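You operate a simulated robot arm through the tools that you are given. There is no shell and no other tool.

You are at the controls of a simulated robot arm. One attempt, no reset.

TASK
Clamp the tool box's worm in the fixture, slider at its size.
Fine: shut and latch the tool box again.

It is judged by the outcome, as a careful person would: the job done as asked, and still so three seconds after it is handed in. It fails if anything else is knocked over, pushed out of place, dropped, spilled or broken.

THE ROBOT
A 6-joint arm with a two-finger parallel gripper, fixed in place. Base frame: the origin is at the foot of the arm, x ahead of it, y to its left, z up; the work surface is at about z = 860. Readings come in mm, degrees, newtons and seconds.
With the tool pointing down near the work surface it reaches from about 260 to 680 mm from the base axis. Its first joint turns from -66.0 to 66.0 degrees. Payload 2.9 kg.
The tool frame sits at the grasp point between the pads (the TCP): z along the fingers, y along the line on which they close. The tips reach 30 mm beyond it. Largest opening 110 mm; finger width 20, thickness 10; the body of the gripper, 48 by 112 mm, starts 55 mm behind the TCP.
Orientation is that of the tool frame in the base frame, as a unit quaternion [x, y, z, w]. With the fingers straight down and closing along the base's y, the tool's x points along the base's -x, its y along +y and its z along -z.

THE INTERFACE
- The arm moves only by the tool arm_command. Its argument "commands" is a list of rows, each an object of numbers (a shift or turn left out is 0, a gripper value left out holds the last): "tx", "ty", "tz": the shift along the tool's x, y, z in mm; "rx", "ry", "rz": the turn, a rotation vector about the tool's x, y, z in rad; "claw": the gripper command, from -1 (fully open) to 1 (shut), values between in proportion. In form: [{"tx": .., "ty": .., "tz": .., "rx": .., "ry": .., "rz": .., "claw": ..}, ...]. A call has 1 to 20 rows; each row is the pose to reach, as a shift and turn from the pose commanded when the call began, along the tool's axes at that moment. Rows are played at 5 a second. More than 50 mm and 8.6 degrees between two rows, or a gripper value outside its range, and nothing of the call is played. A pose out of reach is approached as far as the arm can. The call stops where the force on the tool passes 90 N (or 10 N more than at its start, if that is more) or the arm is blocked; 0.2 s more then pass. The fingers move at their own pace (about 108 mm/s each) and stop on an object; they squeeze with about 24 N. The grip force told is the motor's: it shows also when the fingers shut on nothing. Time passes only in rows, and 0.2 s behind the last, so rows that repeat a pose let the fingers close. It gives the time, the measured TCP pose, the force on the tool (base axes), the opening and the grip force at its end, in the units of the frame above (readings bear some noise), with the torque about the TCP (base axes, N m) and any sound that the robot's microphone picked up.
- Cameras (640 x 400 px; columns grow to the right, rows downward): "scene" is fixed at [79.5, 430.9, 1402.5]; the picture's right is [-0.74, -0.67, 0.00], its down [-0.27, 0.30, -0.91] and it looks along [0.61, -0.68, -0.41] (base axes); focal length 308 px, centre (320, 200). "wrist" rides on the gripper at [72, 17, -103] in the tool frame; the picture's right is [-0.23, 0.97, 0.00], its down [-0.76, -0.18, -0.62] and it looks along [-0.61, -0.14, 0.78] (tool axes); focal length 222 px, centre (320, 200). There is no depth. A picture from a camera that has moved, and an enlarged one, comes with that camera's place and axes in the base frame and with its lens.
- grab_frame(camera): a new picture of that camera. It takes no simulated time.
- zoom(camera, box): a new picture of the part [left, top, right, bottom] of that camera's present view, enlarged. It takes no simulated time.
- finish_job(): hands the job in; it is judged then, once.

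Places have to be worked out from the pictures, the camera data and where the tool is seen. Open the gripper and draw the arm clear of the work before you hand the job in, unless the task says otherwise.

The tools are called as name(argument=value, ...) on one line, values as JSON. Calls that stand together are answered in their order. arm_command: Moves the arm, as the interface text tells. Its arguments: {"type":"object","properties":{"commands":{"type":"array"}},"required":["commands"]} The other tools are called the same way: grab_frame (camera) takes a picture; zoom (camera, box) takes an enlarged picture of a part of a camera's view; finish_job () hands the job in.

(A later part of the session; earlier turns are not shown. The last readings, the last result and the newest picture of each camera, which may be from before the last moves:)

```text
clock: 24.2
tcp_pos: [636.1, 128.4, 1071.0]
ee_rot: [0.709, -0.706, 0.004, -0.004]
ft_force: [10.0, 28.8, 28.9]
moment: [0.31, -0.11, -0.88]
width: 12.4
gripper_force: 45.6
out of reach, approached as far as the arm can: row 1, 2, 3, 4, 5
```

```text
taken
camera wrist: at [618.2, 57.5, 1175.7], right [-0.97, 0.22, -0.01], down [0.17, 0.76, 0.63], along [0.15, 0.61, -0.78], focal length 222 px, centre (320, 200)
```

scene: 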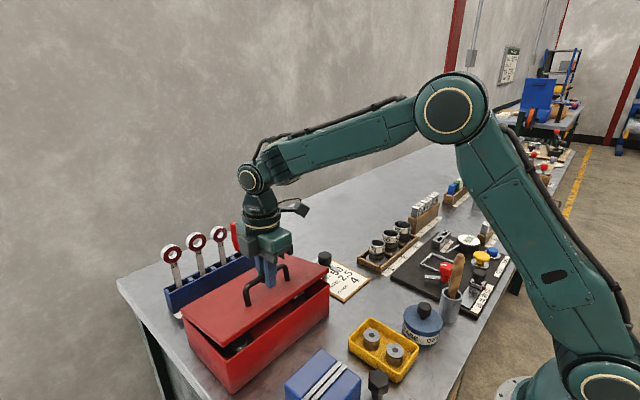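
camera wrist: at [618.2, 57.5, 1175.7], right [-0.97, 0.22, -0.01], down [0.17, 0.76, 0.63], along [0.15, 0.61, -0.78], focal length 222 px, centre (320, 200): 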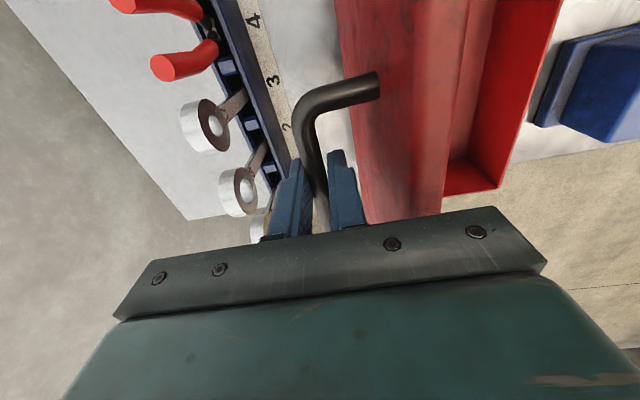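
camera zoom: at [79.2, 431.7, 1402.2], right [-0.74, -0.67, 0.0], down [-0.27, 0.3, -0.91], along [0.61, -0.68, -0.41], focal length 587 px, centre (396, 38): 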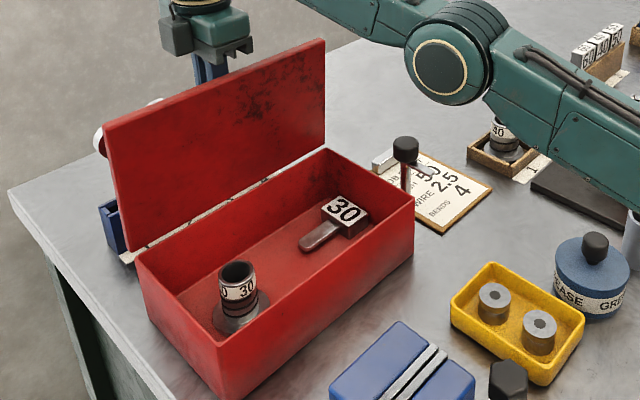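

The arm hit its reach limit at x≈636 (lid ≈84°). I back off a bit to get a clean pose before testing whether the lid stays by itself.

arm_command(commands=[{"ty": 5, "tz": -2, "claw": 1}, {"ty": 5, "tz": -2, "claw": 1}])

```text
clock: 24.8
tcp_pos: [631.1, 128.2, 1073.6]
ee_rot: [0.709, -0.706, 0.003, -0.002]
ft_force: [8.9, 28.2, 28.5]
moment: [0.49, -0.16, -0.92]
width: 11.6
gripper_force: 45.2
```

Residual friction forces remain from sliding along the bar; I loosen the grip slightly (to ~18 mm) while still straddling the bar so it would catch the lid.

arm_command(commands=[{"claw": 0.7}, {"claw": 0.66}, {"claw": 0.66}, {"claw": 0.66}])

zoom(camera="wrist", box=[240, 60, 400, 240])

zoom(camera="scene", box=[160, 180, 400, 390])

```text
clock: 25.8
tcp_pos: [631.4, 126.3, 1068.4]
ee_rot: [0.708, -0.707, 0.0, 0.0]
ft_force: [0.2, 0.4, 0.4]
moment: [-0.03, -0.03, -0.01]
width: 18.6
gripper_force: 0.0
```

```text
2.22 times, centred on (320, 150) of wrist
camera zoom: at [613.1, 53.7, 1173.0], right [-0.97, 0.23, 0.0], down [0.18, 0.76, 0.62], along [0.14, 0.61, -0.78], focal length 494 px, centre (320, 311)
```

zoom: 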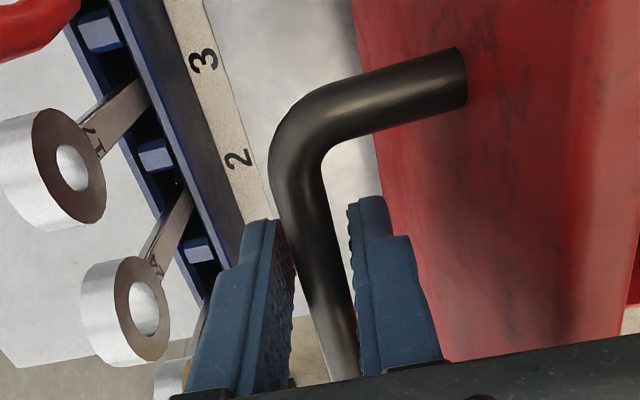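

```text
1.90 times, centred on (280, 285) of scene
camera zoom: at [79.5, 430.9, 1402.5], right [-0.74, -0.67, 0.0], down [-0.27, 0.3, -0.91], along [0.61, -0.68, -0.41], focal length 587 px, centre (396, 38)
```

zoom: 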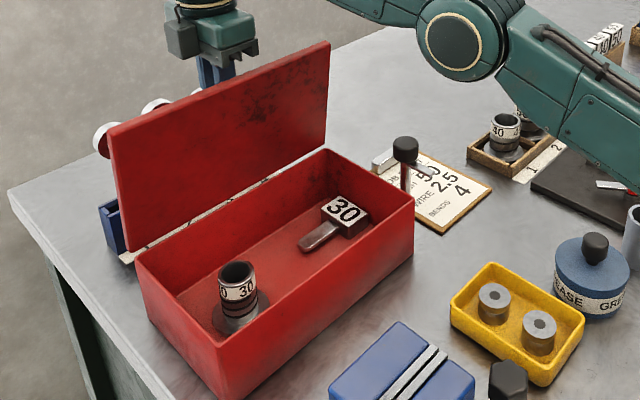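

No load on the tool with loose grip. I open wider and see whether the lid follows.

arm_command(commands=[{"claw": 0.4}, {"claw": 0.3}, {"claw": 0.3}])

zoom(camera="wrist", box=[240, 60, 400, 240])

```text
clock: 26.6
tcp_pos: [631.1, 124.9, 1069.2]
ee_rot: [0.707, -0.707, 0.001, 0.001]
ft_force: [-0.6, -1.0, -0.1]
moment: [-0.03, 0.02, -0.02]
width: 38.8
gripper_force: 0.1
```

```text
2.22 times, centred on (320, 150) of wrist
camera zoom: at [613.1, 53.7, 1173.2], right [-0.97, 0.23, 0.0], down [0.18, 0.76, 0.62], along [0.14, 0.61, -0.78], focal length 494 px, centre (320, 311)
```

zoom: 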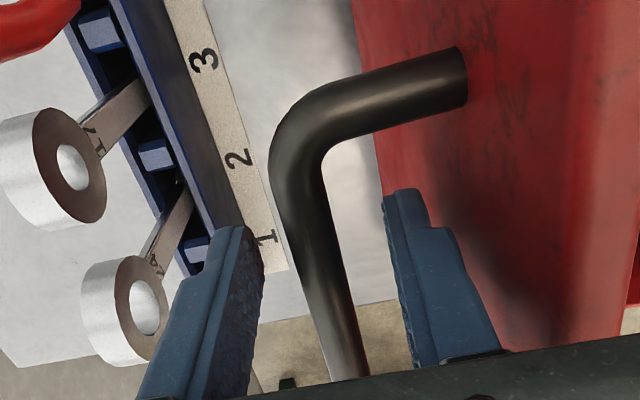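

The lid stays put by itself at ~82°. I rise straight up, then move over the box to look inside.

arm_command(commands=[{"tz": -30, "claw": 0.3}, {"tz": -70}, {"tz": -110}, {"tz": -150}, {"tz": -165, "ty": 20}, {"tz": -165, "ty": 60}, {"tz": -165, "ty": 90, "tx": 30}, {"tz": -165, "ty": 110, "tx": 65}, {"tz": -165, "ty": 110, "tx": 65}])

grab_frame(camera="wrist")

zoom(camera="scene", box=[190, 250, 340, 390])

```text
clock: 28.6
tcp_pos: [521.2, 61.6, 1232.7]
ee_rot: [-0.707, 0.708, 0.0, -0.001]
ft_force: [-0.5, 0.4, 1.3]
moment: [0.0, 0.02, 0.01]
width: 38.4
gripper_force: 0.0
out of reach, approached as far as the arm can: row 1, 2, 3, 4, 5, 6
```

```text
taken
camera wrist: at [503.9, -10.7, 1337.2], right [-0.97, 0.23, 0.0], down [0.18, 0.76, 0.62], along [0.14, 0.61, -0.78], focal length 222 px, centre (320, 200)
```

wrist: 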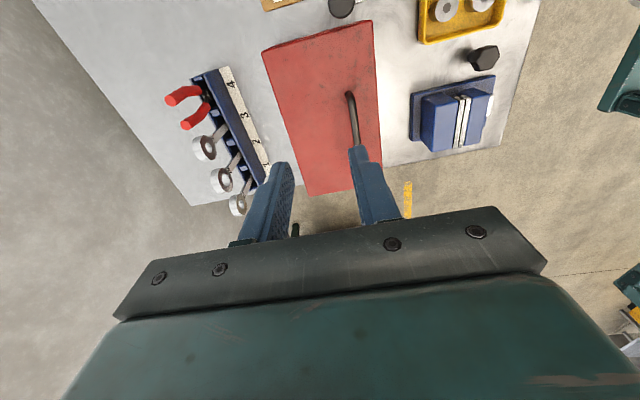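

```text
2.86 times, centred on (265, 320) of scene
camera zoom: at [79.4, 430.9, 1402.5], right [-0.74, -0.67, 0.0], down [-0.27, 0.3, -0.91], along [0.61, -0.68, -0.41], focal length 880 px, centre (477, -143)
```

zoom: 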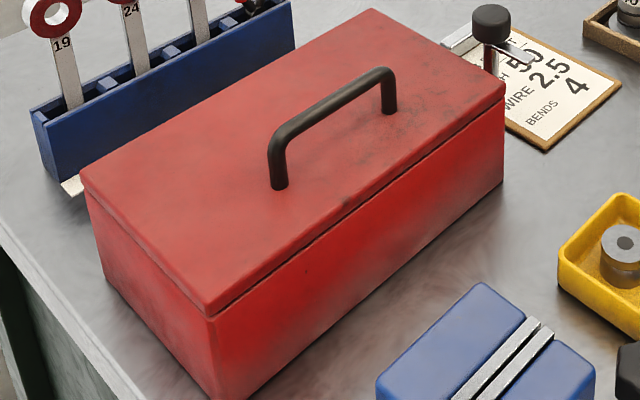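

The out-of-reach rise dragged the lid shut again; nothing else seems disturbed. I'll redo it, gripping the handle nearer to the arm (y≈107) and releasing at ~70°, where a straight rise is within reach.

arm_command(commands=[{"tx": -15, "ty": 13, "tz": 30, "claw": 0.0}, {"tx": -30, "ty": 26, "tz": 65}, {"tx": -45, "ty": 40.5, "tz": 105}, {"tx": -45, "ty": 40.5, "tz": 143}, {"tx": -45, "ty": 40.5, "tz": 143}])

grab_frame(camera="wrist")

grab_frame(camera="scene")

```text
clock: 29.8
tcp_pos: [479.0, 104.5, 1088.3]
ee_rot: [-0.707, 0.707, 0.0, 0.0]
ft_force: [-0.5, 1.1, 0.2]
moment: [-0.03, -0.03, -0.01]
width: 55.1
gripper_force: 0.1
```

```text
taken
camera wrist: at [462.4, 32.5, 1192.7], right [-0.97, 0.23, 0.0], down [0.18, 0.76, 0.62], along [0.14, 0.61, -0.78], focal length 222 px, centre (320, 200)
```

wrist: 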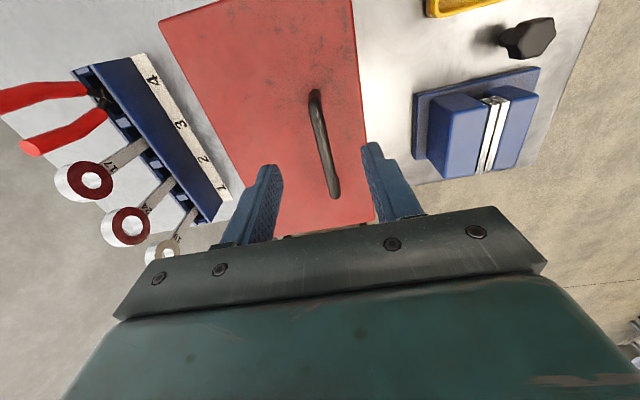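

```text
taken
```

scene: 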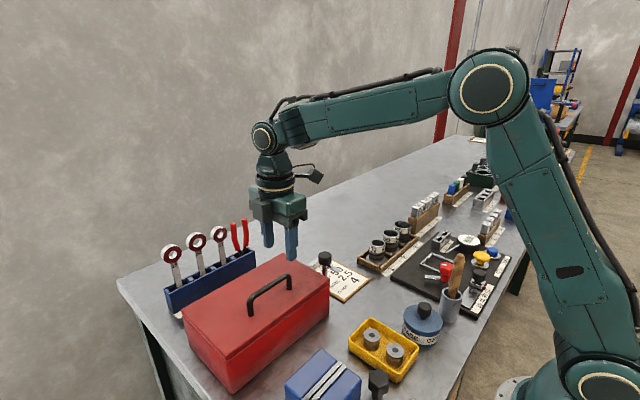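

Descending and gripping the handle again.

arm_command(commands=[{"tx": -2, "tz": 30, "claw": 0.0}, {"tx": -2, "tz": 60}, {"tx": -2, "tz": 84}, {"tx": -2, "tz": 84, "claw": 0.4}, {"tx": -2, "tz": 84, "claw": 0.7}, {"tx": -2, "tz": 84, "claw": 1}, {"tx": -2, "tz": 84, "claw": 1}])

```text
clock: 31.4
tcp_pos: [480.3, 107.8, 1006.7]
ee_rot: [-0.707, 0.708, -0.001, 0.001]
ft_force: [16.7, 1.0, -8.0]
moment: [0.27, -0.18, 0.07]
width: 11.6
gripper_force: 44.8
```

Gripped. I swing the lid along the arc to ~70° in one go.

arm_command(commands=[{"ty": -5.2, "tz": -10, "claw": 1}, {"ty": -11.2, "tz": -19.7}, {"ty": -18, "tz": -29}, {"ty": -25.6, "tz": -37.1}, {"ty": -34, "tz": -45}, {"ty": -42.8, "tz": -51.8}, {"ty": -52, "tz": -58}, {"ty": -62.3, "tz": -63.2}, {"ty": -72.6, "tz": -67.5}, {"ty": -83.5, "tz": -71.1}, {"ty": -94.5, "tz": -73.6}, {"ty": -105.8, "tz": -75.2}, {"ty": -117, "tz": -75.7}, {"ty": -128.4, "tz": -75.4}, {"ty": -128.4, "tz": -75.4}])

zoom(camera="scene", box=[160, 180, 400, 390])

```text
clock: 34.6
tcp_pos: [610.2, 107.4, 1080.7]
ee_rot: [0.708, -0.707, 0.0, 0.001]
ft_force: [-1.5, -8.5, -8.3]
moment: [-0.06, 0.08, -0.53]
width: 11.7
gripper_force: 45.1
```

```text
1.90 times, centred on (280, 285) of scene
camera zoom: at [79.6, 430.7, 1402.5], right [-0.74, -0.67, 0.0], down [-0.27, 0.3, -0.91], along [0.61, -0.68, -0.41], focal length 587 px, centre (396, 38)
```

zoom: 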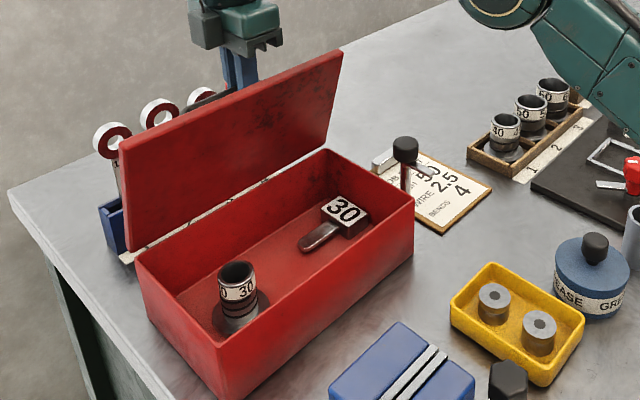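

Lid at ~70°. I loosen the fingers in two steps and check whether it stays.

arm_command(commands=[{"claw": 0.7}, {"claw": 0.65}, {"claw": 0.65}, {"claw": 0.3}, {"claw": 0.3}, {"claw": 0.3}])

zoom(camera="wrist", box=[220, 40, 420, 240])

zoom(camera="scene", box=[160, 180, 400, 390])

```text
clock: 36.0
tcp_pos: [609.6, 108.1, 1082.3]
ee_rot: [0.707, -0.707, 0.001, 0.001]
ft_force: [-1.9, 0.2, 0.6]
moment: [0.01, -0.01, -0.05]
width: 38.9
gripper_force: 0.6
```

```text
2.00 times, centred on (320, 140) of wrist
camera zoom: at [592.3, 36.0, 1185.7], right [-0.97, 0.23, 0.0], down [0.18, 0.76, 0.62], along [0.14, 0.61, -0.78], focal length 444 px, centre (320, 320)
```

zoom: 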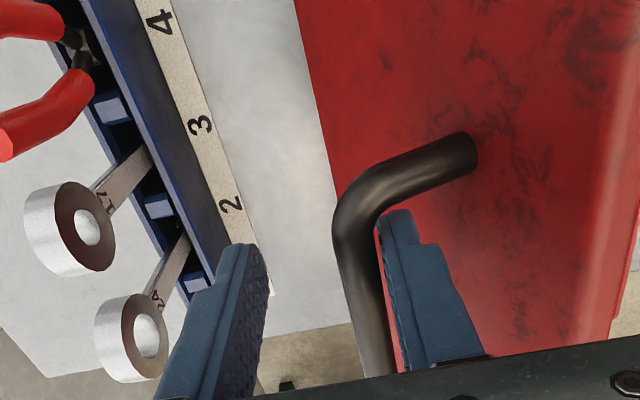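

```text
1.90 times, centred on (280, 285) of scene
camera zoom: at [79.4, 430.9, 1402.5], right [-0.74, -0.67, 0.0], down [-0.27, 0.3, -0.91], along [0.61, -0.68, -0.41], focal length 587 px, centre (396, 38)
```

zoom: 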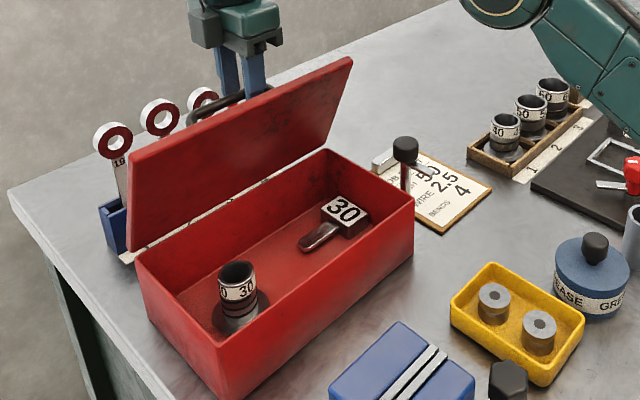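

At 70° the lid sinks onto my −x finger, so it has to go past vertical. I regrip with the bar nearer the fingertips and tilt the tool outward by 15° to gain reach.

arm_command(commands=[{"tz": -5, "claw": 0.3}, {"tz": -10, "claw": 0.3}, {"tz": -10, "claw": 0.6}, {"tz": -10, "claw": 1}, {"tz": -10, "claw": 1}, {"ty": 1.5, "tz": -10, "rx": 0.13, "claw": 1}, {"ty": 3, "tz": -9.6, "rx": 0.26, "claw": 1}, {"ty": 3, "tz": -9.6, "rx": 0.26, "claw": 1}])

zoom(camera="wrist", box=[220, 40, 420, 240])

zoom(camera="scene", box=[160, 180, 400, 390])

```text
clock: 37.8
tcp_pos: [605.8, 107.9, 1092.2]
ee_rot: [0.701, -0.701, 0.092, -0.091]
ft_force: [-2.3, 4.8, -0.4]
moment: [-0.13, 0.2, -0.67]
width: 11.8
gripper_force: 44.4
```

```text
2.00 times, centred on (320, 140) of wrist
camera zoom: at [562.6, 36.6, 1187.5], right [-0.94, 0.23, -0.25], down [0.01, 0.76, 0.65], along [0.34, 0.61, -0.72], focal length 444 px, centre (320, 320)
```

zoom: 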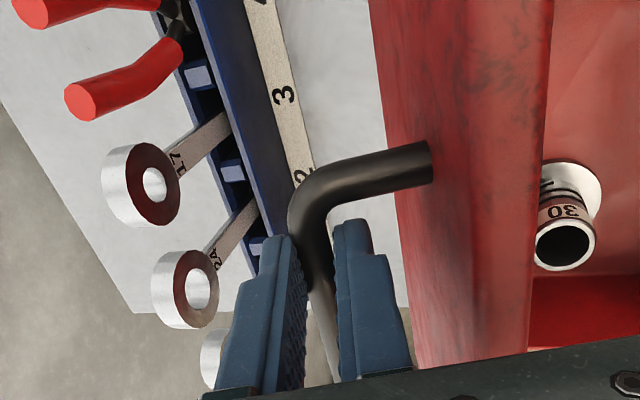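

```text
1.90 times, centred on (280, 285) of scene
camera zoom: at [79.4, 431.0, 1402.4], right [-0.74, -0.67, 0.0], down [-0.27, 0.3, -0.91], along [0.61, -0.68, -0.41], focal length 587 px, centre (396, 38)
```

zoom: 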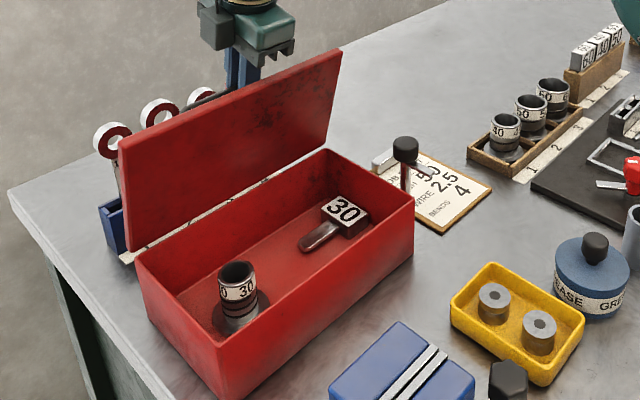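

Tilted grip works. I continue the arc to ~90°.

arm_command(commands=[{"ty": -5.2, "tz": 2, "claw": 1}, {"ty": -10.5, "tz": 4.2}, {"ty": -15.5, "tz": 6.8}, {"ty": -20.6, "tz": 9.4}, {"ty": -25.4, "tz": 12.4}, {"ty": -30.2, "tz": 15.4}, {"ty": -34.7, "tz": 18.8}, {"ty": -39.2, "tz": 22.2}])

zoom(camera="wrist", box=[220, 40, 420, 240])

zoom(camera="scene", box=[160, 180, 400, 390])

```text
clock: 39.6
tcp_pos: [648.0, 108.3, 1079.9]
ee_rot: [0.702, -0.701, 0.09, -0.088]
ft_force: [-18.9, 11.9, -3.1]
moment: [0.56, 2.09, -0.91]
width: 11.3
gripper_force: 45.3
```

```text
2.00 times, centred on (320, 140) of wrist
camera zoom: at [605.6, 36.6, 1176.2], right [-0.94, 0.23, -0.24], down [0.02, 0.76, 0.65], along [0.33, 0.61, -0.72], focal length 444 px, centre (320, 320)
```

zoom: 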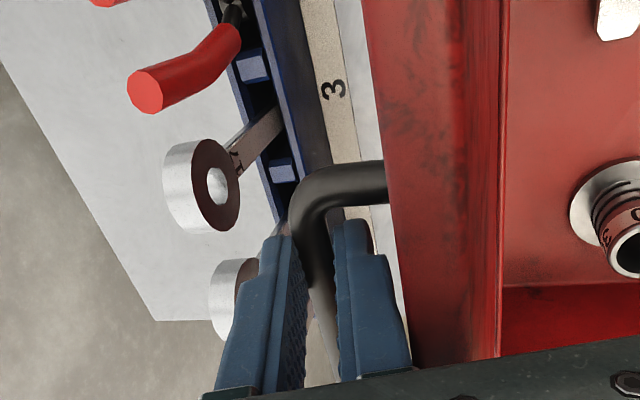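

```text
1.90 times, centred on (280, 285) of scene
camera zoom: at [79.0, 431.3, 1402.4], right [-0.74, -0.67, 0.0], down [-0.27, 0.3, -0.91], along [0.61, -0.68, -0.41], focal length 587 px, centre (396, 38)
```

zoom: 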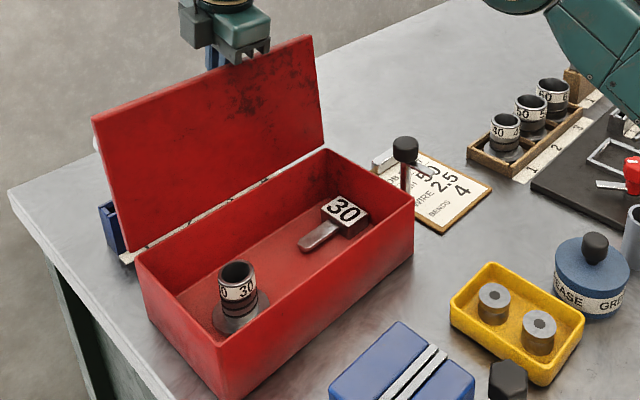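

About 89–90°, with 19 N resistance. I loosen slightly and check if it stays here.

arm_command(commands=[{"claw": 0.75}, {"claw": 0.65}, {"claw": 0.65}, {"claw": 0.5}, {"claw": 0.5}, {"claw": 0.5}])

zoom(camera="wrist", box=[220, 40, 420, 240])

zoom(camera="scene", box=[160, 180, 400, 390])

```text
clock: 41.0
tcp_pos: [649.4, 108.1, 1081.5]
ee_rot: [-0.701, 0.701, -0.092, 0.091]
ft_force: [0.6, -0.1, 0.7]
moment: [0.04, -0.01, 0.0]
width: 27.4
gripper_force: 0.1
```

```text
2.00 times, centred on (320, 140) of wrist
camera zoom: at [606.8, 35.7, 1176.3], right [-0.94, 0.23, -0.25], down [0.01, 0.76, 0.65], along [0.34, 0.61, -0.72], focal length 444 px, centre (320, 320)
```

zoom: 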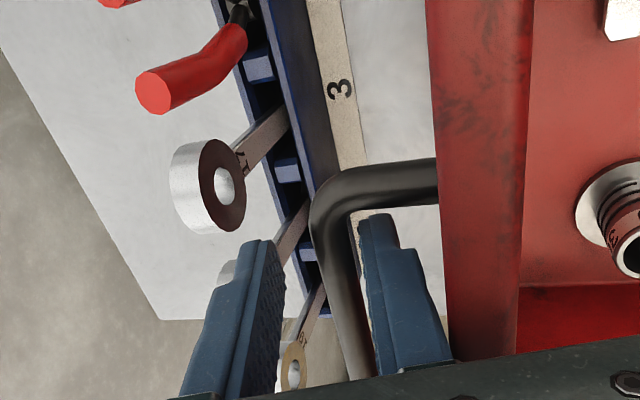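

```text
1.90 times, centred on (280, 285) of scene
camera zoom: at [79.5, 430.9, 1402.5], right [-0.74, -0.67, 0.0], down [-0.27, 0.3, -0.91], along [0.61, -0.68, -0.41], focal length 587 px, centre (396, 38)
```

zoom: 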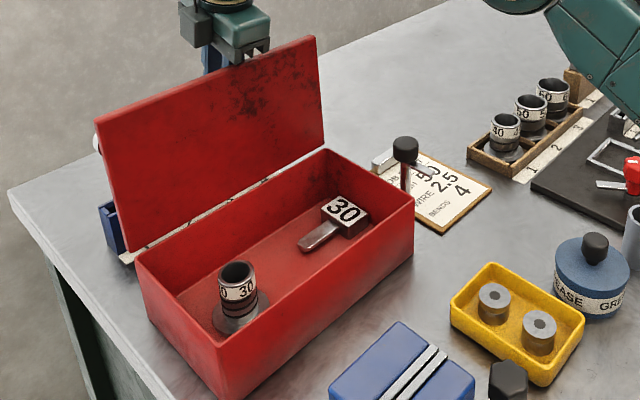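

I open a bit further and compare, to see if the lid really stands alone.

arm_command(commands=[{"claw": 0.3}, {"claw": 0.3}, {"claw": 0.3}, {"claw": 0.3}])

zoom(camera="wrist", box=[220, 40, 420, 240])

zoom(camera="scene", box=[160, 180, 400, 390])

```text
clock: 42.0
tcp_pos: [651.0, 108.3, 1080.5]
ee_rot: [-0.701, 0.702, -0.092, 0.091]
ft_force: [-0.6, 0.0, 0.1]
moment: [0.01, 0.0, -0.02]
width: 39.0
gripper_force: 0.2
```

```text
2.00 times, centred on (320, 140) of wrist
camera zoom: at [606.8, 35.9, 1176.3], right [-0.94, 0.23, -0.25], down [0.01, 0.76, 0.65], along [0.34, 0.61, -0.72], focal length 444 px, centre (320, 320)
```

zoom: 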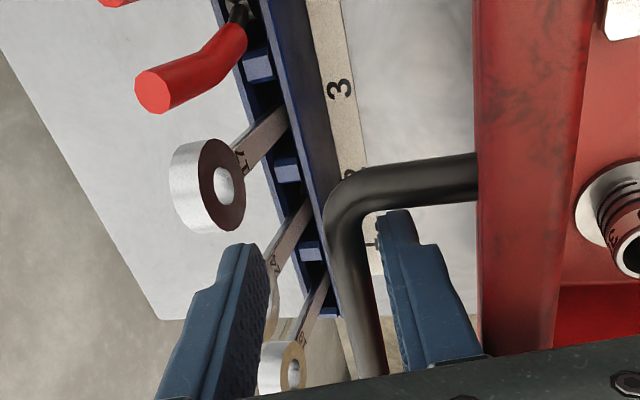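

```text
1.90 times, centred on (280, 285) of scene
camera zoom: at [79.5, 430.9, 1402.5], right [-0.74, -0.67, 0.0], down [-0.27, 0.3, -0.91], along [0.61, -0.68, -0.41], focal length 587 px, centre (396, 38)
```

zoom: 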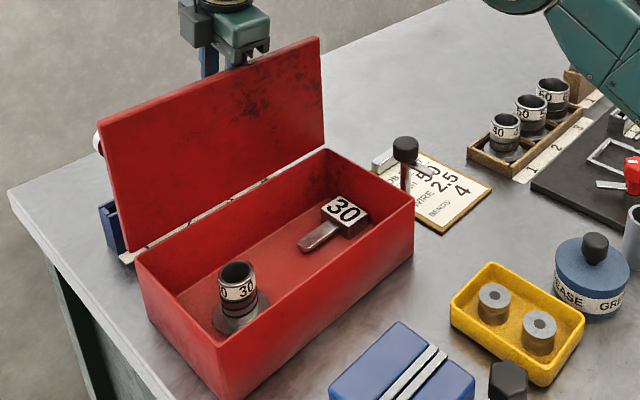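

It may have settled at a stop around 82–84°. I open more to confirm it stays without support.

arm_command(commands=[{"claw": 0.1}, {"claw": 0.1}, {"claw": 0.1}, {"claw": 0.1}, {"claw": 0.1}, {"claw": 0.1}])

zoom(camera="wrist", box=[220, 40, 420, 240])

zoom(camera="scene", box=[160, 180, 400, 390])

```text
clock: 43.4
tcp_pos: [650.4, 108.1, 1081.9]
ee_rot: [0.702, -0.701, 0.092, -0.091]
ft_force: [0.5, 0.3, -0.4]
moment: [-0.05, 0.0, 0.0]
width: 49.5
gripper_force: 0.0
```

```text
2.00 times, centred on (320, 140) of wrist
camera zoom: at [606.7, 35.9, 1176.3], right [-0.94, 0.23, -0.25], down [0.01, 0.76, 0.65], along [0.34, 0.61, -0.72], focal length 444 px, centre (320, 320)
```

zoom: 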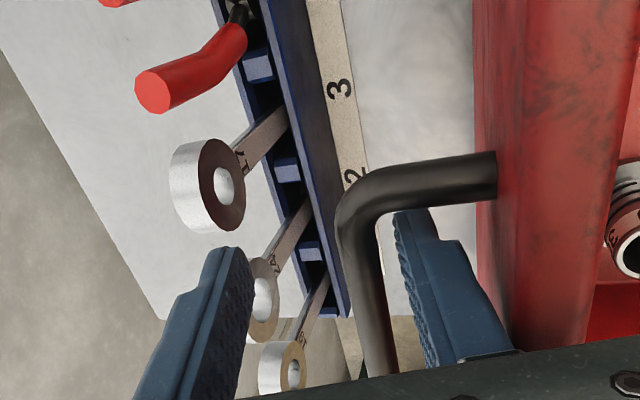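

```text
1.90 times, centred on (280, 285) of scene
camera zoom: at [79.5, 430.9, 1402.5], right [-0.74, -0.67, 0.0], down [-0.27, 0.3, -0.91], along [0.61, -0.68, -0.41], focal length 587 px, centre (396, 38)
```

zoom: 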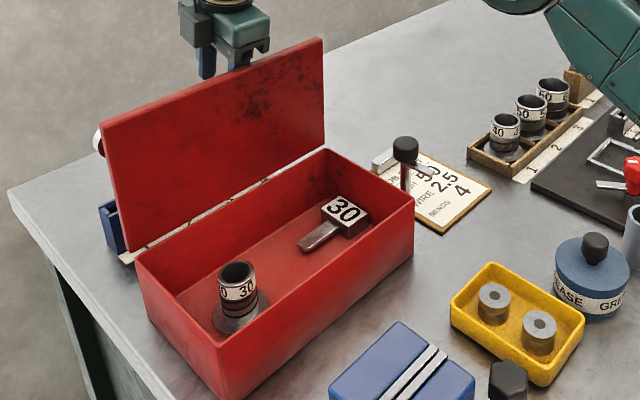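

I wait a second without changing anything to see whether the lid creeps.

arm_command(commands=[{"claw": 0.1}, {"claw": 0.1}, {"claw": 0.1}, {"claw": 0.1}, {"claw": 0.1}, {"claw": 0.1}, {"claw": 0.1}, {"claw": 0.1}])

zoom(camera="wrist", box=[220, 40, 420, 240])

```text
clock: 45.2
tcp_pos: [650.0, 106.9, 1079.8]
ee_rot: [-0.701, 0.701, -0.093, 0.092]
ft_force: [0.7, -0.6, 0.0]
moment: [0.0, 0.0, 0.01]
width: 49.5
gripper_force: 0.1
```

```text
2.00 times, centred on (320, 140) of wrist
camera zoom: at [606.8, 35.9, 1176.4], right [-0.94, 0.23, -0.25], down [0.01, 0.76, 0.65], along [0.34, 0.61, -0.72], focal length 444 px, centre (320, 320)
```

zoom: 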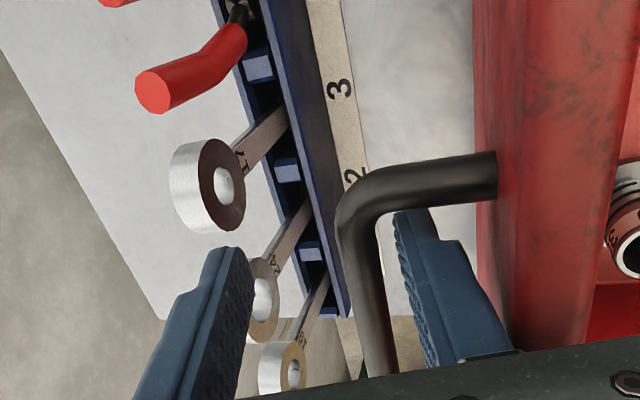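

No creep. One more test with a wider opening.

arm_command(commands=[{"claw": -0.05}, {"claw": -0.05}, {"claw": -0.05}, {"claw": -0.05}, {"claw": -0.05}])

zoom(camera="wrist", box=[220, 40, 420, 240])

```text
clock: 46.4
tcp_pos: [651.2, 108.0, 1080.9]
ee_rot: [-0.701, 0.702, -0.092, 0.092]
ft_force: [-1.1, 0.4, -0.3]
moment: [-0.02, 0.0, 0.06]
width: 57.9
gripper_force: 0.0
```

```text
2.00 times, centred on (320, 140) of wrist
camera zoom: at [606.8, 35.9, 1176.3], right [-0.94, 0.23, -0.25], down [0.01, 0.76, 0.65], along [0.34, 0.61, -0.72], focal length 444 px, centre (320, 320)
```

zoom: 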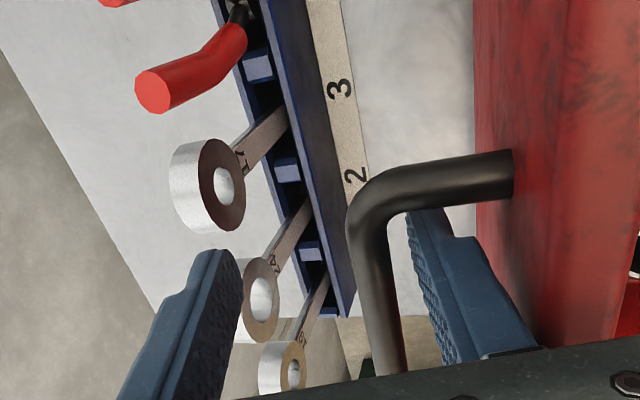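

The lid still follows my finger, so it must go past vertical; last time the gripper body seems to have touched the lid edge. I regrip with the bar close to the fingertips and only 12° tilt, giving more clearance.

arm_command(commands=[{"claw": 0.2}, {"claw": 0.4}, {"ty": 9.5, "tz": -9, "rx": -0.02, "claw": 0.4}, {"ty": 19, "tz": -18, "rx": -0.035, "claw": 0.4}, {"ty": 28.5, "tz": -26.9, "rx": -0.053, "claw": 0.4}, {"ty": 28.5, "tz": -26.9, "rx": -0.053, "claw": 0.4}])

zoom(camera="wrist", box=[220, 40, 420, 240])

zoom(camera="scene", box=[160, 180, 400, 390])

```text
clock: 47.8
tcp_pos: [613.7, 108.9, 1099.5]
ee_rot: [-0.703, 0.704, -0.073, 0.072]
ft_force: [0.9, 0.2, 0.3]
moment: [-0.02, 0.04, -0.01]
width: 33.2
gripper_force: 0.0
```

```text
2.00 times, centred on (320, 140) of wrist
camera zoom: at [576.0, 36.2, 1197.2], right [-0.95, 0.23, -0.2], down [0.05, 0.76, 0.65], along [0.3, 0.61, -0.74], focal length 444 px, centre (320, 320)
```

zoom: 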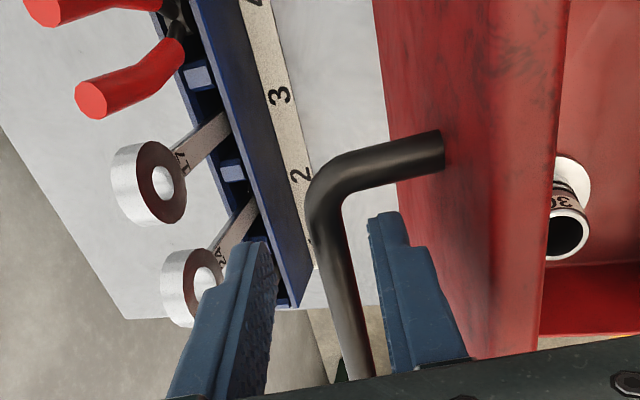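

```text
1.90 times, centred on (280, 285) of scene
camera zoom: at [79.4, 430.9, 1402.5], right [-0.74, -0.67, 0.0], down [-0.27, 0.3, -0.91], along [0.61, -0.68, -0.41], focal length 587 px, centre (396, 38)
```

zoom: 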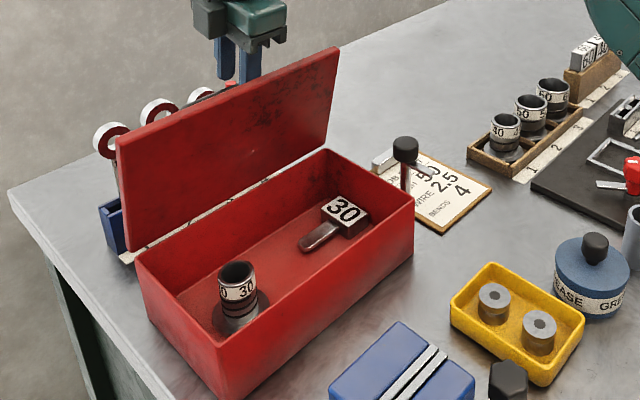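

Now close and swing to about 93°.

arm_command(commands=[{"claw": 0.7}, {"claw": 1}, {"claw": 1}, {"ty": -6.2, "tz": 2.5, "claw": 1}, {"ty": -12.4, "tz": 5.4}, {"ty": -17.4, "tz": 8}, {"ty": -22.3, "tz": 10.9}, {"ty": -27, "tz": 14}, {"ty": -31.7, "tz": 17.3}, {"ty": -34.5, "tz": 19.5}, {"ty": -37, "tz": 21.5}])

zoom(camera="wrist", box=[220, 40, 420, 240])

zoom(camera="scene", box=[160, 180, 400, 390])

```text
clock: 50.2
tcp_pos: [654.0, 107.6, 1084.1]
ee_rot: [-0.703, 0.704, -0.07, 0.069]
ft_force: [-17.4, 1.3, -3.4]
moment: [0.15, 2.41, -0.64]
width: 10.8
gripper_force: 45.2
```

```text
2.00 times, centred on (320, 140) of wrist
camera zoom: at [616.8, 36.2, 1183.4], right [-0.95, 0.23, -0.19], down [0.05, 0.76, 0.64], along [0.29, 0.61, -0.74], focal length 444 px, centre (320, 320)
```

zoom: 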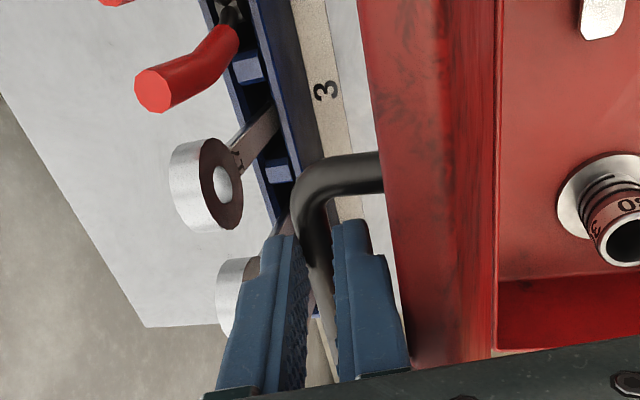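

```text
1.90 times, centred on (280, 285) of scene
camera zoom: at [79.0, 431.0, 1402.5], right [-0.74, -0.67, 0.0], down [-0.27, 0.3, -0.91], along [0.61, -0.68, -0.41], focal length 587 px, centre (396, 38)
```

zoom: 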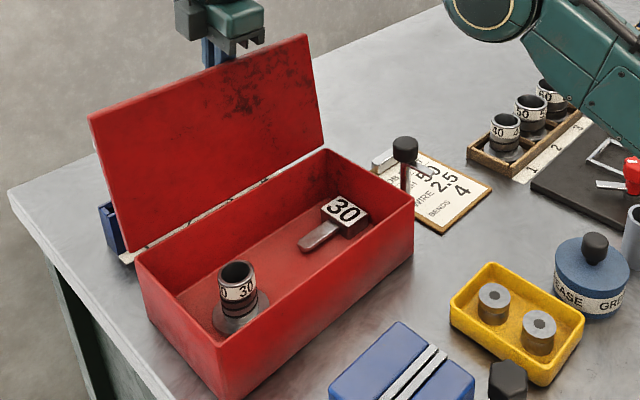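

Lid about 93°. I loosen and check whether it now stays up.

arm_command(commands=[{"claw": 0.75}, {"claw": 0.65}, {"claw": 0.65}, {"claw": 0.65}])

zoom(camera="wrist", box=[220, 40, 420, 240])

arm_command(commands=[{"claw": 0.5}, {"claw": 0.5}, {"claw": 0.5}, {"claw": 0.5}])

zoom(camera="wrist", box=[220, 40, 420, 240])

```text
clock: 51.2
tcp_pos: [655.8, 108.3, 1086.6]
ee_rot: [0.703, -0.703, 0.073, -0.074]
ft_force: [-4.5, 4.9, 8.4]
moment: [0.13, 1.15, -0.24]
width: 20.5
gripper_force: 1.3
```

```text
2.00 times, centred on (320, 140) of wrist
camera zoom: at [617.7, 36.0, 1185.0], right [-0.95, 0.23, -0.2], down [0.04, 0.76, 0.65], along [0.3, 0.61, -0.74], focal length 444 px, centre (320, 320)
```

zoom: 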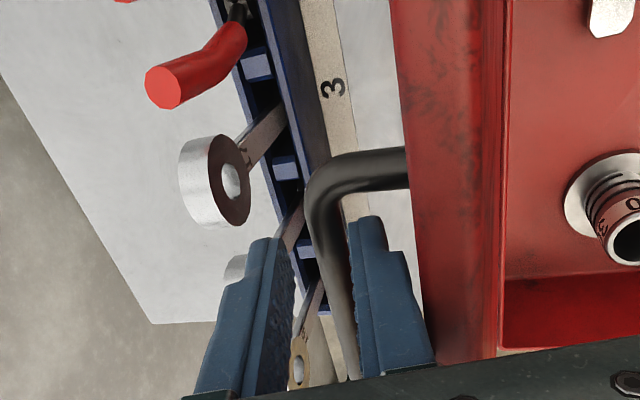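

```text
clock: 52.2
tcp_pos: [656.9, 107.9, 1085.9]
ee_rot: [-0.703, 0.704, -0.074, 0.072]
ft_force: [0.7, 0.3, 0.4]
moment: [0.0, 0.02, 0.0]
width: 27.1
gripper_force: 0.0
```

```text
2.00 times, centred on (320, 140) of wrist
camera zoom: at [618.1, 35.8, 1183.5], right [-0.95, 0.23, -0.2], down [0.05, 0.76, 0.65], along [0.3, 0.61, -0.74], focal length 444 px, centre (320, 320)
```

zoom: 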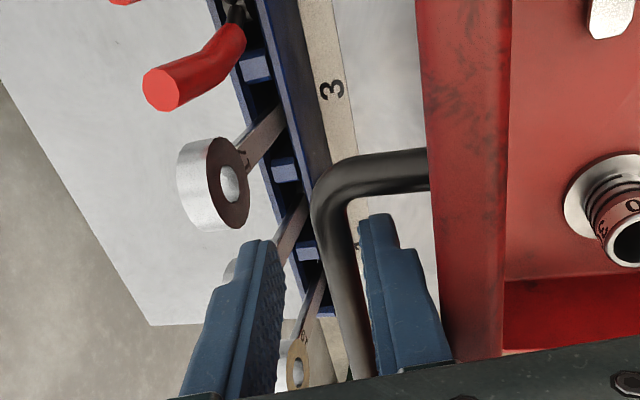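

I open further to see if it stays at about 90°.

arm_command(commands=[{"claw": 0.3}, {"claw": 0.3}, {"claw": 0.3}, {"claw": 0.3}])

zoom(camera="wrist", box=[220, 40, 420, 240])

arm_command(commands=[{"claw": 0.15}, {"claw": 0.15}, {"claw": 0.15}, {"claw": 0.15}])

zoom(camera="wrist", box=[220, 40, 420, 240])

```text
clock: 53.2
tcp_pos: [656.2, 108.5, 1085.6]
ee_rot: [-0.703, 0.703, -0.074, 0.072]
ft_force: [0.9, 0.2, 0.1]
moment: [-0.01, -0.02, 0.02]
width: 38.0
gripper_force: 0.1
```

```text
2.00 times, centred on (320, 140) of wrist
camera zoom: at [618.0, 35.8, 1183.6], right [-0.95, 0.23, -0.2], down [0.05, 0.76, 0.65], along [0.3, 0.61, -0.74], focal length 444 px, centre (320, 320)
```

zoom: 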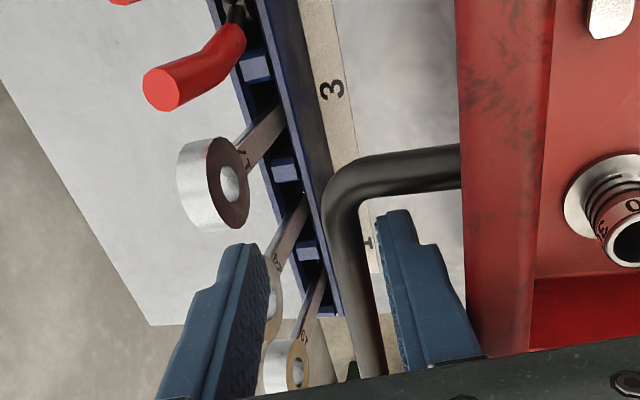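

```text
clock: 54.2
tcp_pos: [656.7, 107.6, 1084.9]
ee_rot: [0.704, -0.703, 0.074, -0.072]
ft_force: [0.2, -0.1, 0.0]
moment: [0.01, 0.0, 0.03]
width: 46.3
gripper_force: 0.1
```

```text
2.00 times, centred on (320, 140) of wrist
camera zoom: at [618.0, 35.8, 1183.6], right [-0.95, 0.23, -0.2], down [0.05, 0.76, 0.65], along [0.3, 0.61, -0.74], focal length 444 px, centre (320, 320)
```

zoom: 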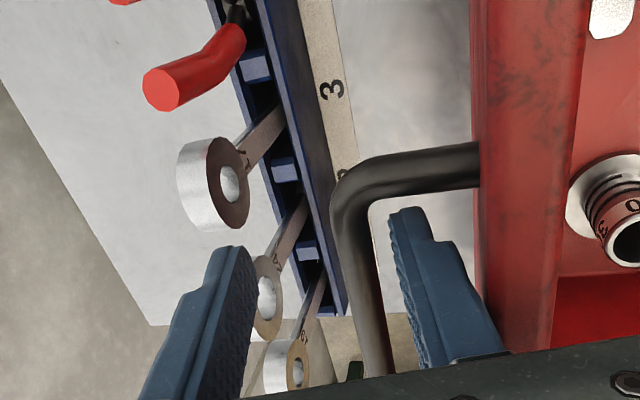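

The lid eases back with the finger; my first try suggested it rests by itself near 80°. I open wider to let it find that point.

arm_command(commands=[{"claw": 0.0}, {"claw": -0.1}, {"claw": -0.1}, {"claw": -0.1}, {"claw": -0.1}])

zoom(camera="wrist", box=[220, 40, 420, 240])

arm_command(commands=[{"claw": -0.3}, {"claw": -0.3}, {"claw": -0.3}, {"claw": -0.3}])

zoom(camera="wrist", box=[220, 40, 420, 240])

```text
clock: 55.4
tcp_pos: [657.2, 107.8, 1085.0]
ee_rot: [-0.703, 0.704, -0.074, 0.072]
ft_force: [0.5, 0.4, -0.2]
moment: [0.0, 0.0, 0.0]
width: 60.7
gripper_force: 0.0
```

```text
2.00 times, centred on (320, 140) of wrist
camera zoom: at [618.0, 35.8, 1183.6], right [-0.95, 0.23, -0.2], down [0.05, 0.76, 0.65], along [0.3, 0.61, -0.74], focal length 444 px, centre (320, 320)
```

zoom: 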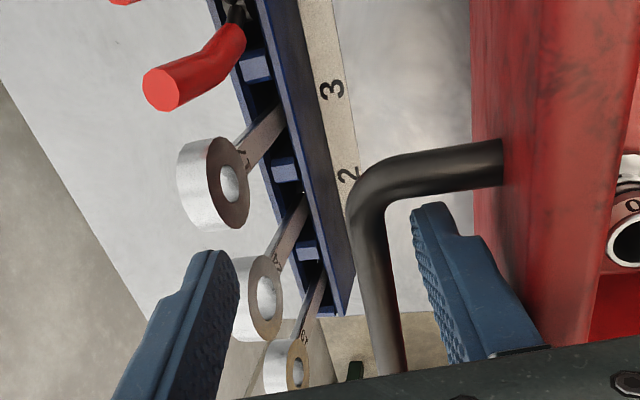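

```text
clock: 56.4
tcp_pos: [657.0, 108.0, 1085.1]
ee_rot: [-0.703, 0.704, -0.074, 0.072]
ft_force: [0.2, -0.2, 1.1]
moment: [0.02, -0.02, 0.01]
width: 71.7
gripper_force: 0.1
```

```text
2.00 times, centred on (320, 140) of wrist
camera zoom: at [618.0, 35.8, 1183.6], right [-0.95, 0.23, -0.2], down [0.05, 0.76, 0.65], along [0.3, 0.61, -0.74], focal length 444 px, centre (320, 320)
```

zoom: 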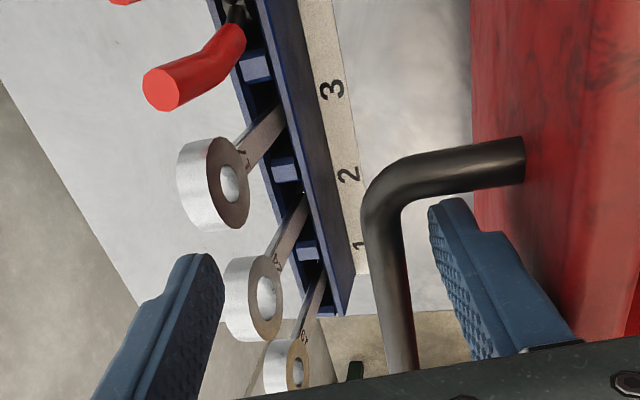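

I wait without moving to see if the lid still drifts.

arm_command(commands=[{"claw": -0.3}, {"claw": -0.3}, {"claw": -0.3}, {"claw": -0.3}, {"claw": -0.3}, {"claw": -0.3}, {"claw": -0.3}, {"claw": -0.3}])

zoom(camera="wrist", box=[220, 40, 420, 240])

zoom(camera="scene", box=[190, 160, 310, 260])

```text
clock: 58.2
tcp_pos: [655.9, 107.8, 1084.6]
ee_rot: [-0.703, 0.703, -0.073, 0.073]
ft_force: [0.2, 0.5, -0.2]
moment: [0.02, 0.01, -0.03]
width: 71.3
gripper_force: 0.0
```

```text
2.00 times, centred on (320, 140) of wrist
camera zoom: at [618.0, 35.8, 1183.6], right [-0.95, 0.23, -0.2], down [0.05, 0.76, 0.65], along [0.3, 0.61, -0.74], focal length 444 px, centre (320, 320)
```

zoom: 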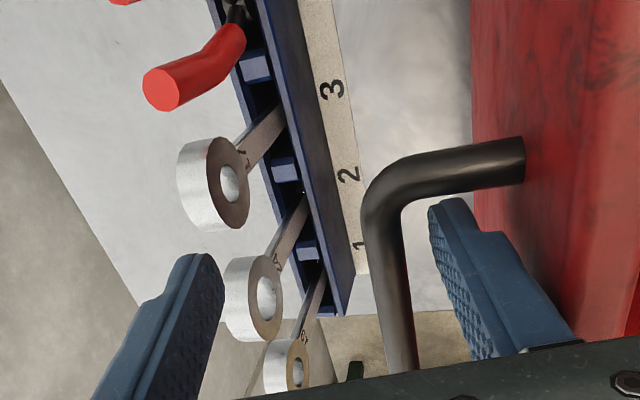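

```text
4.00 times, centred on (250, 210) of scene
camera zoom: at [79.5, 430.9, 1402.5], right [-0.74, -0.67, 0.0], down [-0.27, 0.3, -0.91], along [0.61, -0.68, -0.41], focal length 1232 px, centre (600, 160)
```

zoom: 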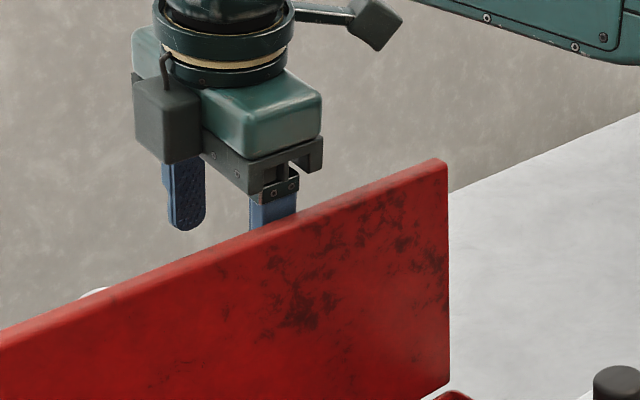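

Looking closely, it is my −x finger's base that pushes the lid's top edge while opening – the lid isn't falling on its own. I narrow the opening while shifting so neither the bar nor the lid is touched, and check.

arm_command(commands=[{"ty": 3, "claw": -0.17}, {"ty": 7, "claw": 0.0}, {"ty": 11, "claw": 0.2}, {"ty": 11, "claw": 0.2}, {"ty": 11, "claw": 0.2}])

zoom(camera="wrist", box=[220, 40, 420, 240])

zoom(camera="scene", box=[190, 160, 310, 260])

```text
clock: 59.4
tcp_pos: [645.2, 107.9, 1083.6]
ee_rot: [-0.703, 0.703, -0.073, 0.071]
ft_force: [-0.1, -0.4, 0.0]
moment: [0.01, 0.0, -0.01]
width: 43.9
gripper_force: 0.1
```

```text
2.00 times, centred on (320, 140) of wrist
camera zoom: at [607.1, 35.8, 1181.4], right [-0.95, 0.23, -0.2], down [0.05, 0.76, 0.65], along [0.3, 0.61, -0.74], focal length 444 px, centre (320, 320)
```

zoom: 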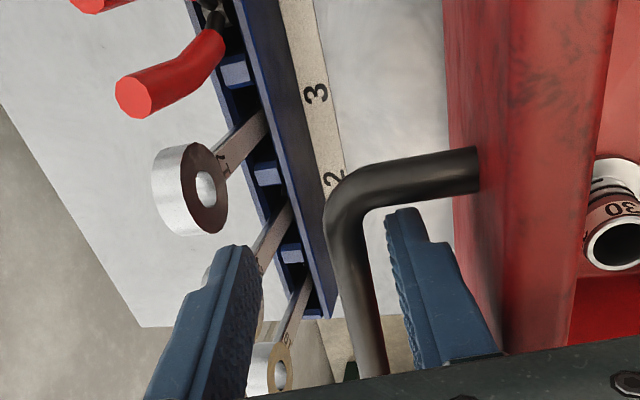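

```text
4.00 times, centred on (250, 210) of scene
camera zoom: at [79.4, 430.9, 1402.5], right [-0.74, -0.67, 0.0], down [-0.27, 0.3, -0.91], along [0.61, -0.68, -0.41], focal length 1232 px, centre (600, 160)
```

zoom: 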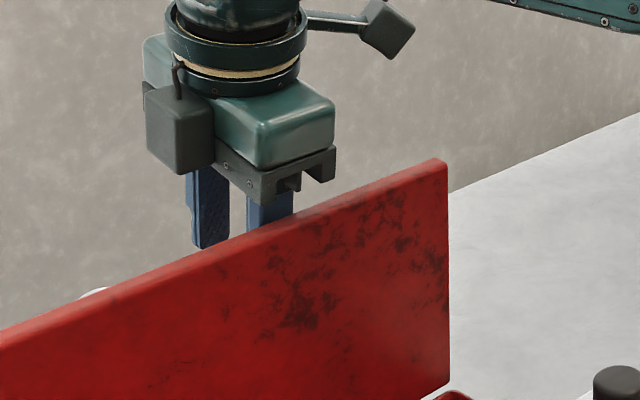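

The lid hasn't moved. I withdraw along the tool axis (parallel to the lid) out of the handle.

arm_command(commands=[{"tz": -15, "claw": 0.2}, {"tz": -30}, {"tz": -45}, {"tz": -45}])

zoom(camera="wrist", box=[220, 40, 420, 240])

zoom(camera="scene", box=[190, 160, 310, 260])

```text
clock: 60.4
tcp_pos: [634.7, 106.9, 1126.7]
ee_rot: [-0.703, 0.704, -0.074, 0.072]
ft_force: [0.2, -0.2, -0.5]
moment: [0.0, 0.01, 0.0]
width: 43.7
gripper_force: 0.1
```

```text
2.00 times, centred on (320, 140) of wrist
camera zoom: at [596.9, 34.9, 1225.0], right [-0.95, 0.23, -0.2], down [0.05, 0.76, 0.65], along [0.3, 0.61, -0.74], focal length 444 px, centre (320, 320)
```

zoom: 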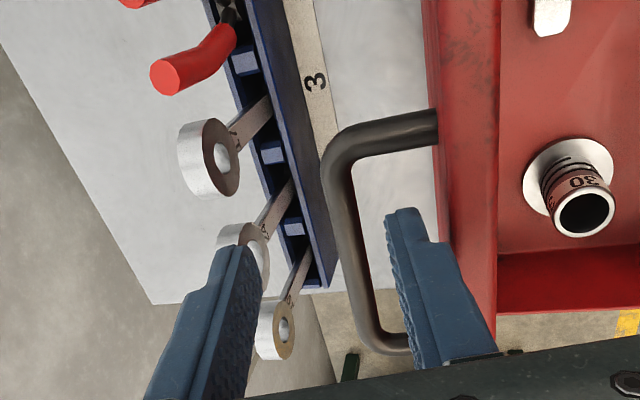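

```text
4.00 times, centred on (250, 210) of scene
camera zoom: at [79.4, 430.9, 1402.5], right [-0.74, -0.67, 0.0], down [-0.27, 0.3, -0.91], along [0.61, -0.68, -0.41], focal length 1232 px, centre (600, 160)
```

zoom: 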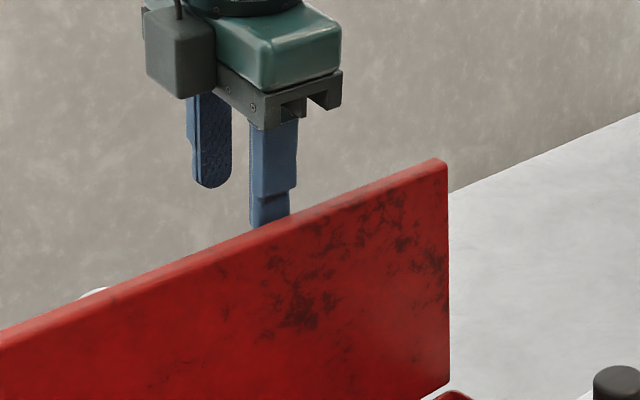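

Lid stands by itself. I continue withdrawing upward along the tool axis.

arm_command(commands=[{"tz": -15, "claw": 0.2}, {"tz": -30}, {"tz": -45}, {"tz": -52}])

zoom(camera="scene", box=[190, 130, 310, 260])

```text
clock: 61.4
tcp_pos: [629.0, 115.4, 1171.9]
ee_rot: [0.705, -0.702, 0.061, -0.081]
ft_force: [0.7, -0.2, 0.5]
moment: [-0.01, -0.01, 0.0]
width: 44.1
gripper_force: 0.0
out of reach, approached as far as the arm can: row 2, 3, 4
```

```text
3.08 times, centred on (250, 195) of scene
camera zoom: at [79.4, 430.9, 1402.5], right [-0.74, -0.67, 0.0], down [-0.27, 0.3, -0.91], along [0.61, -0.68, -0.41], focal length 948 px, centre (535, 215)
```

zoom: 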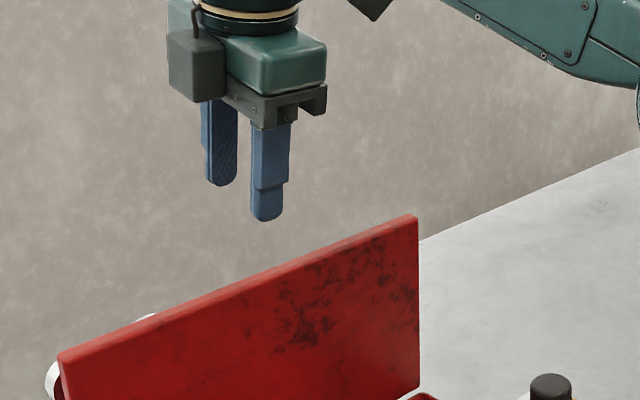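

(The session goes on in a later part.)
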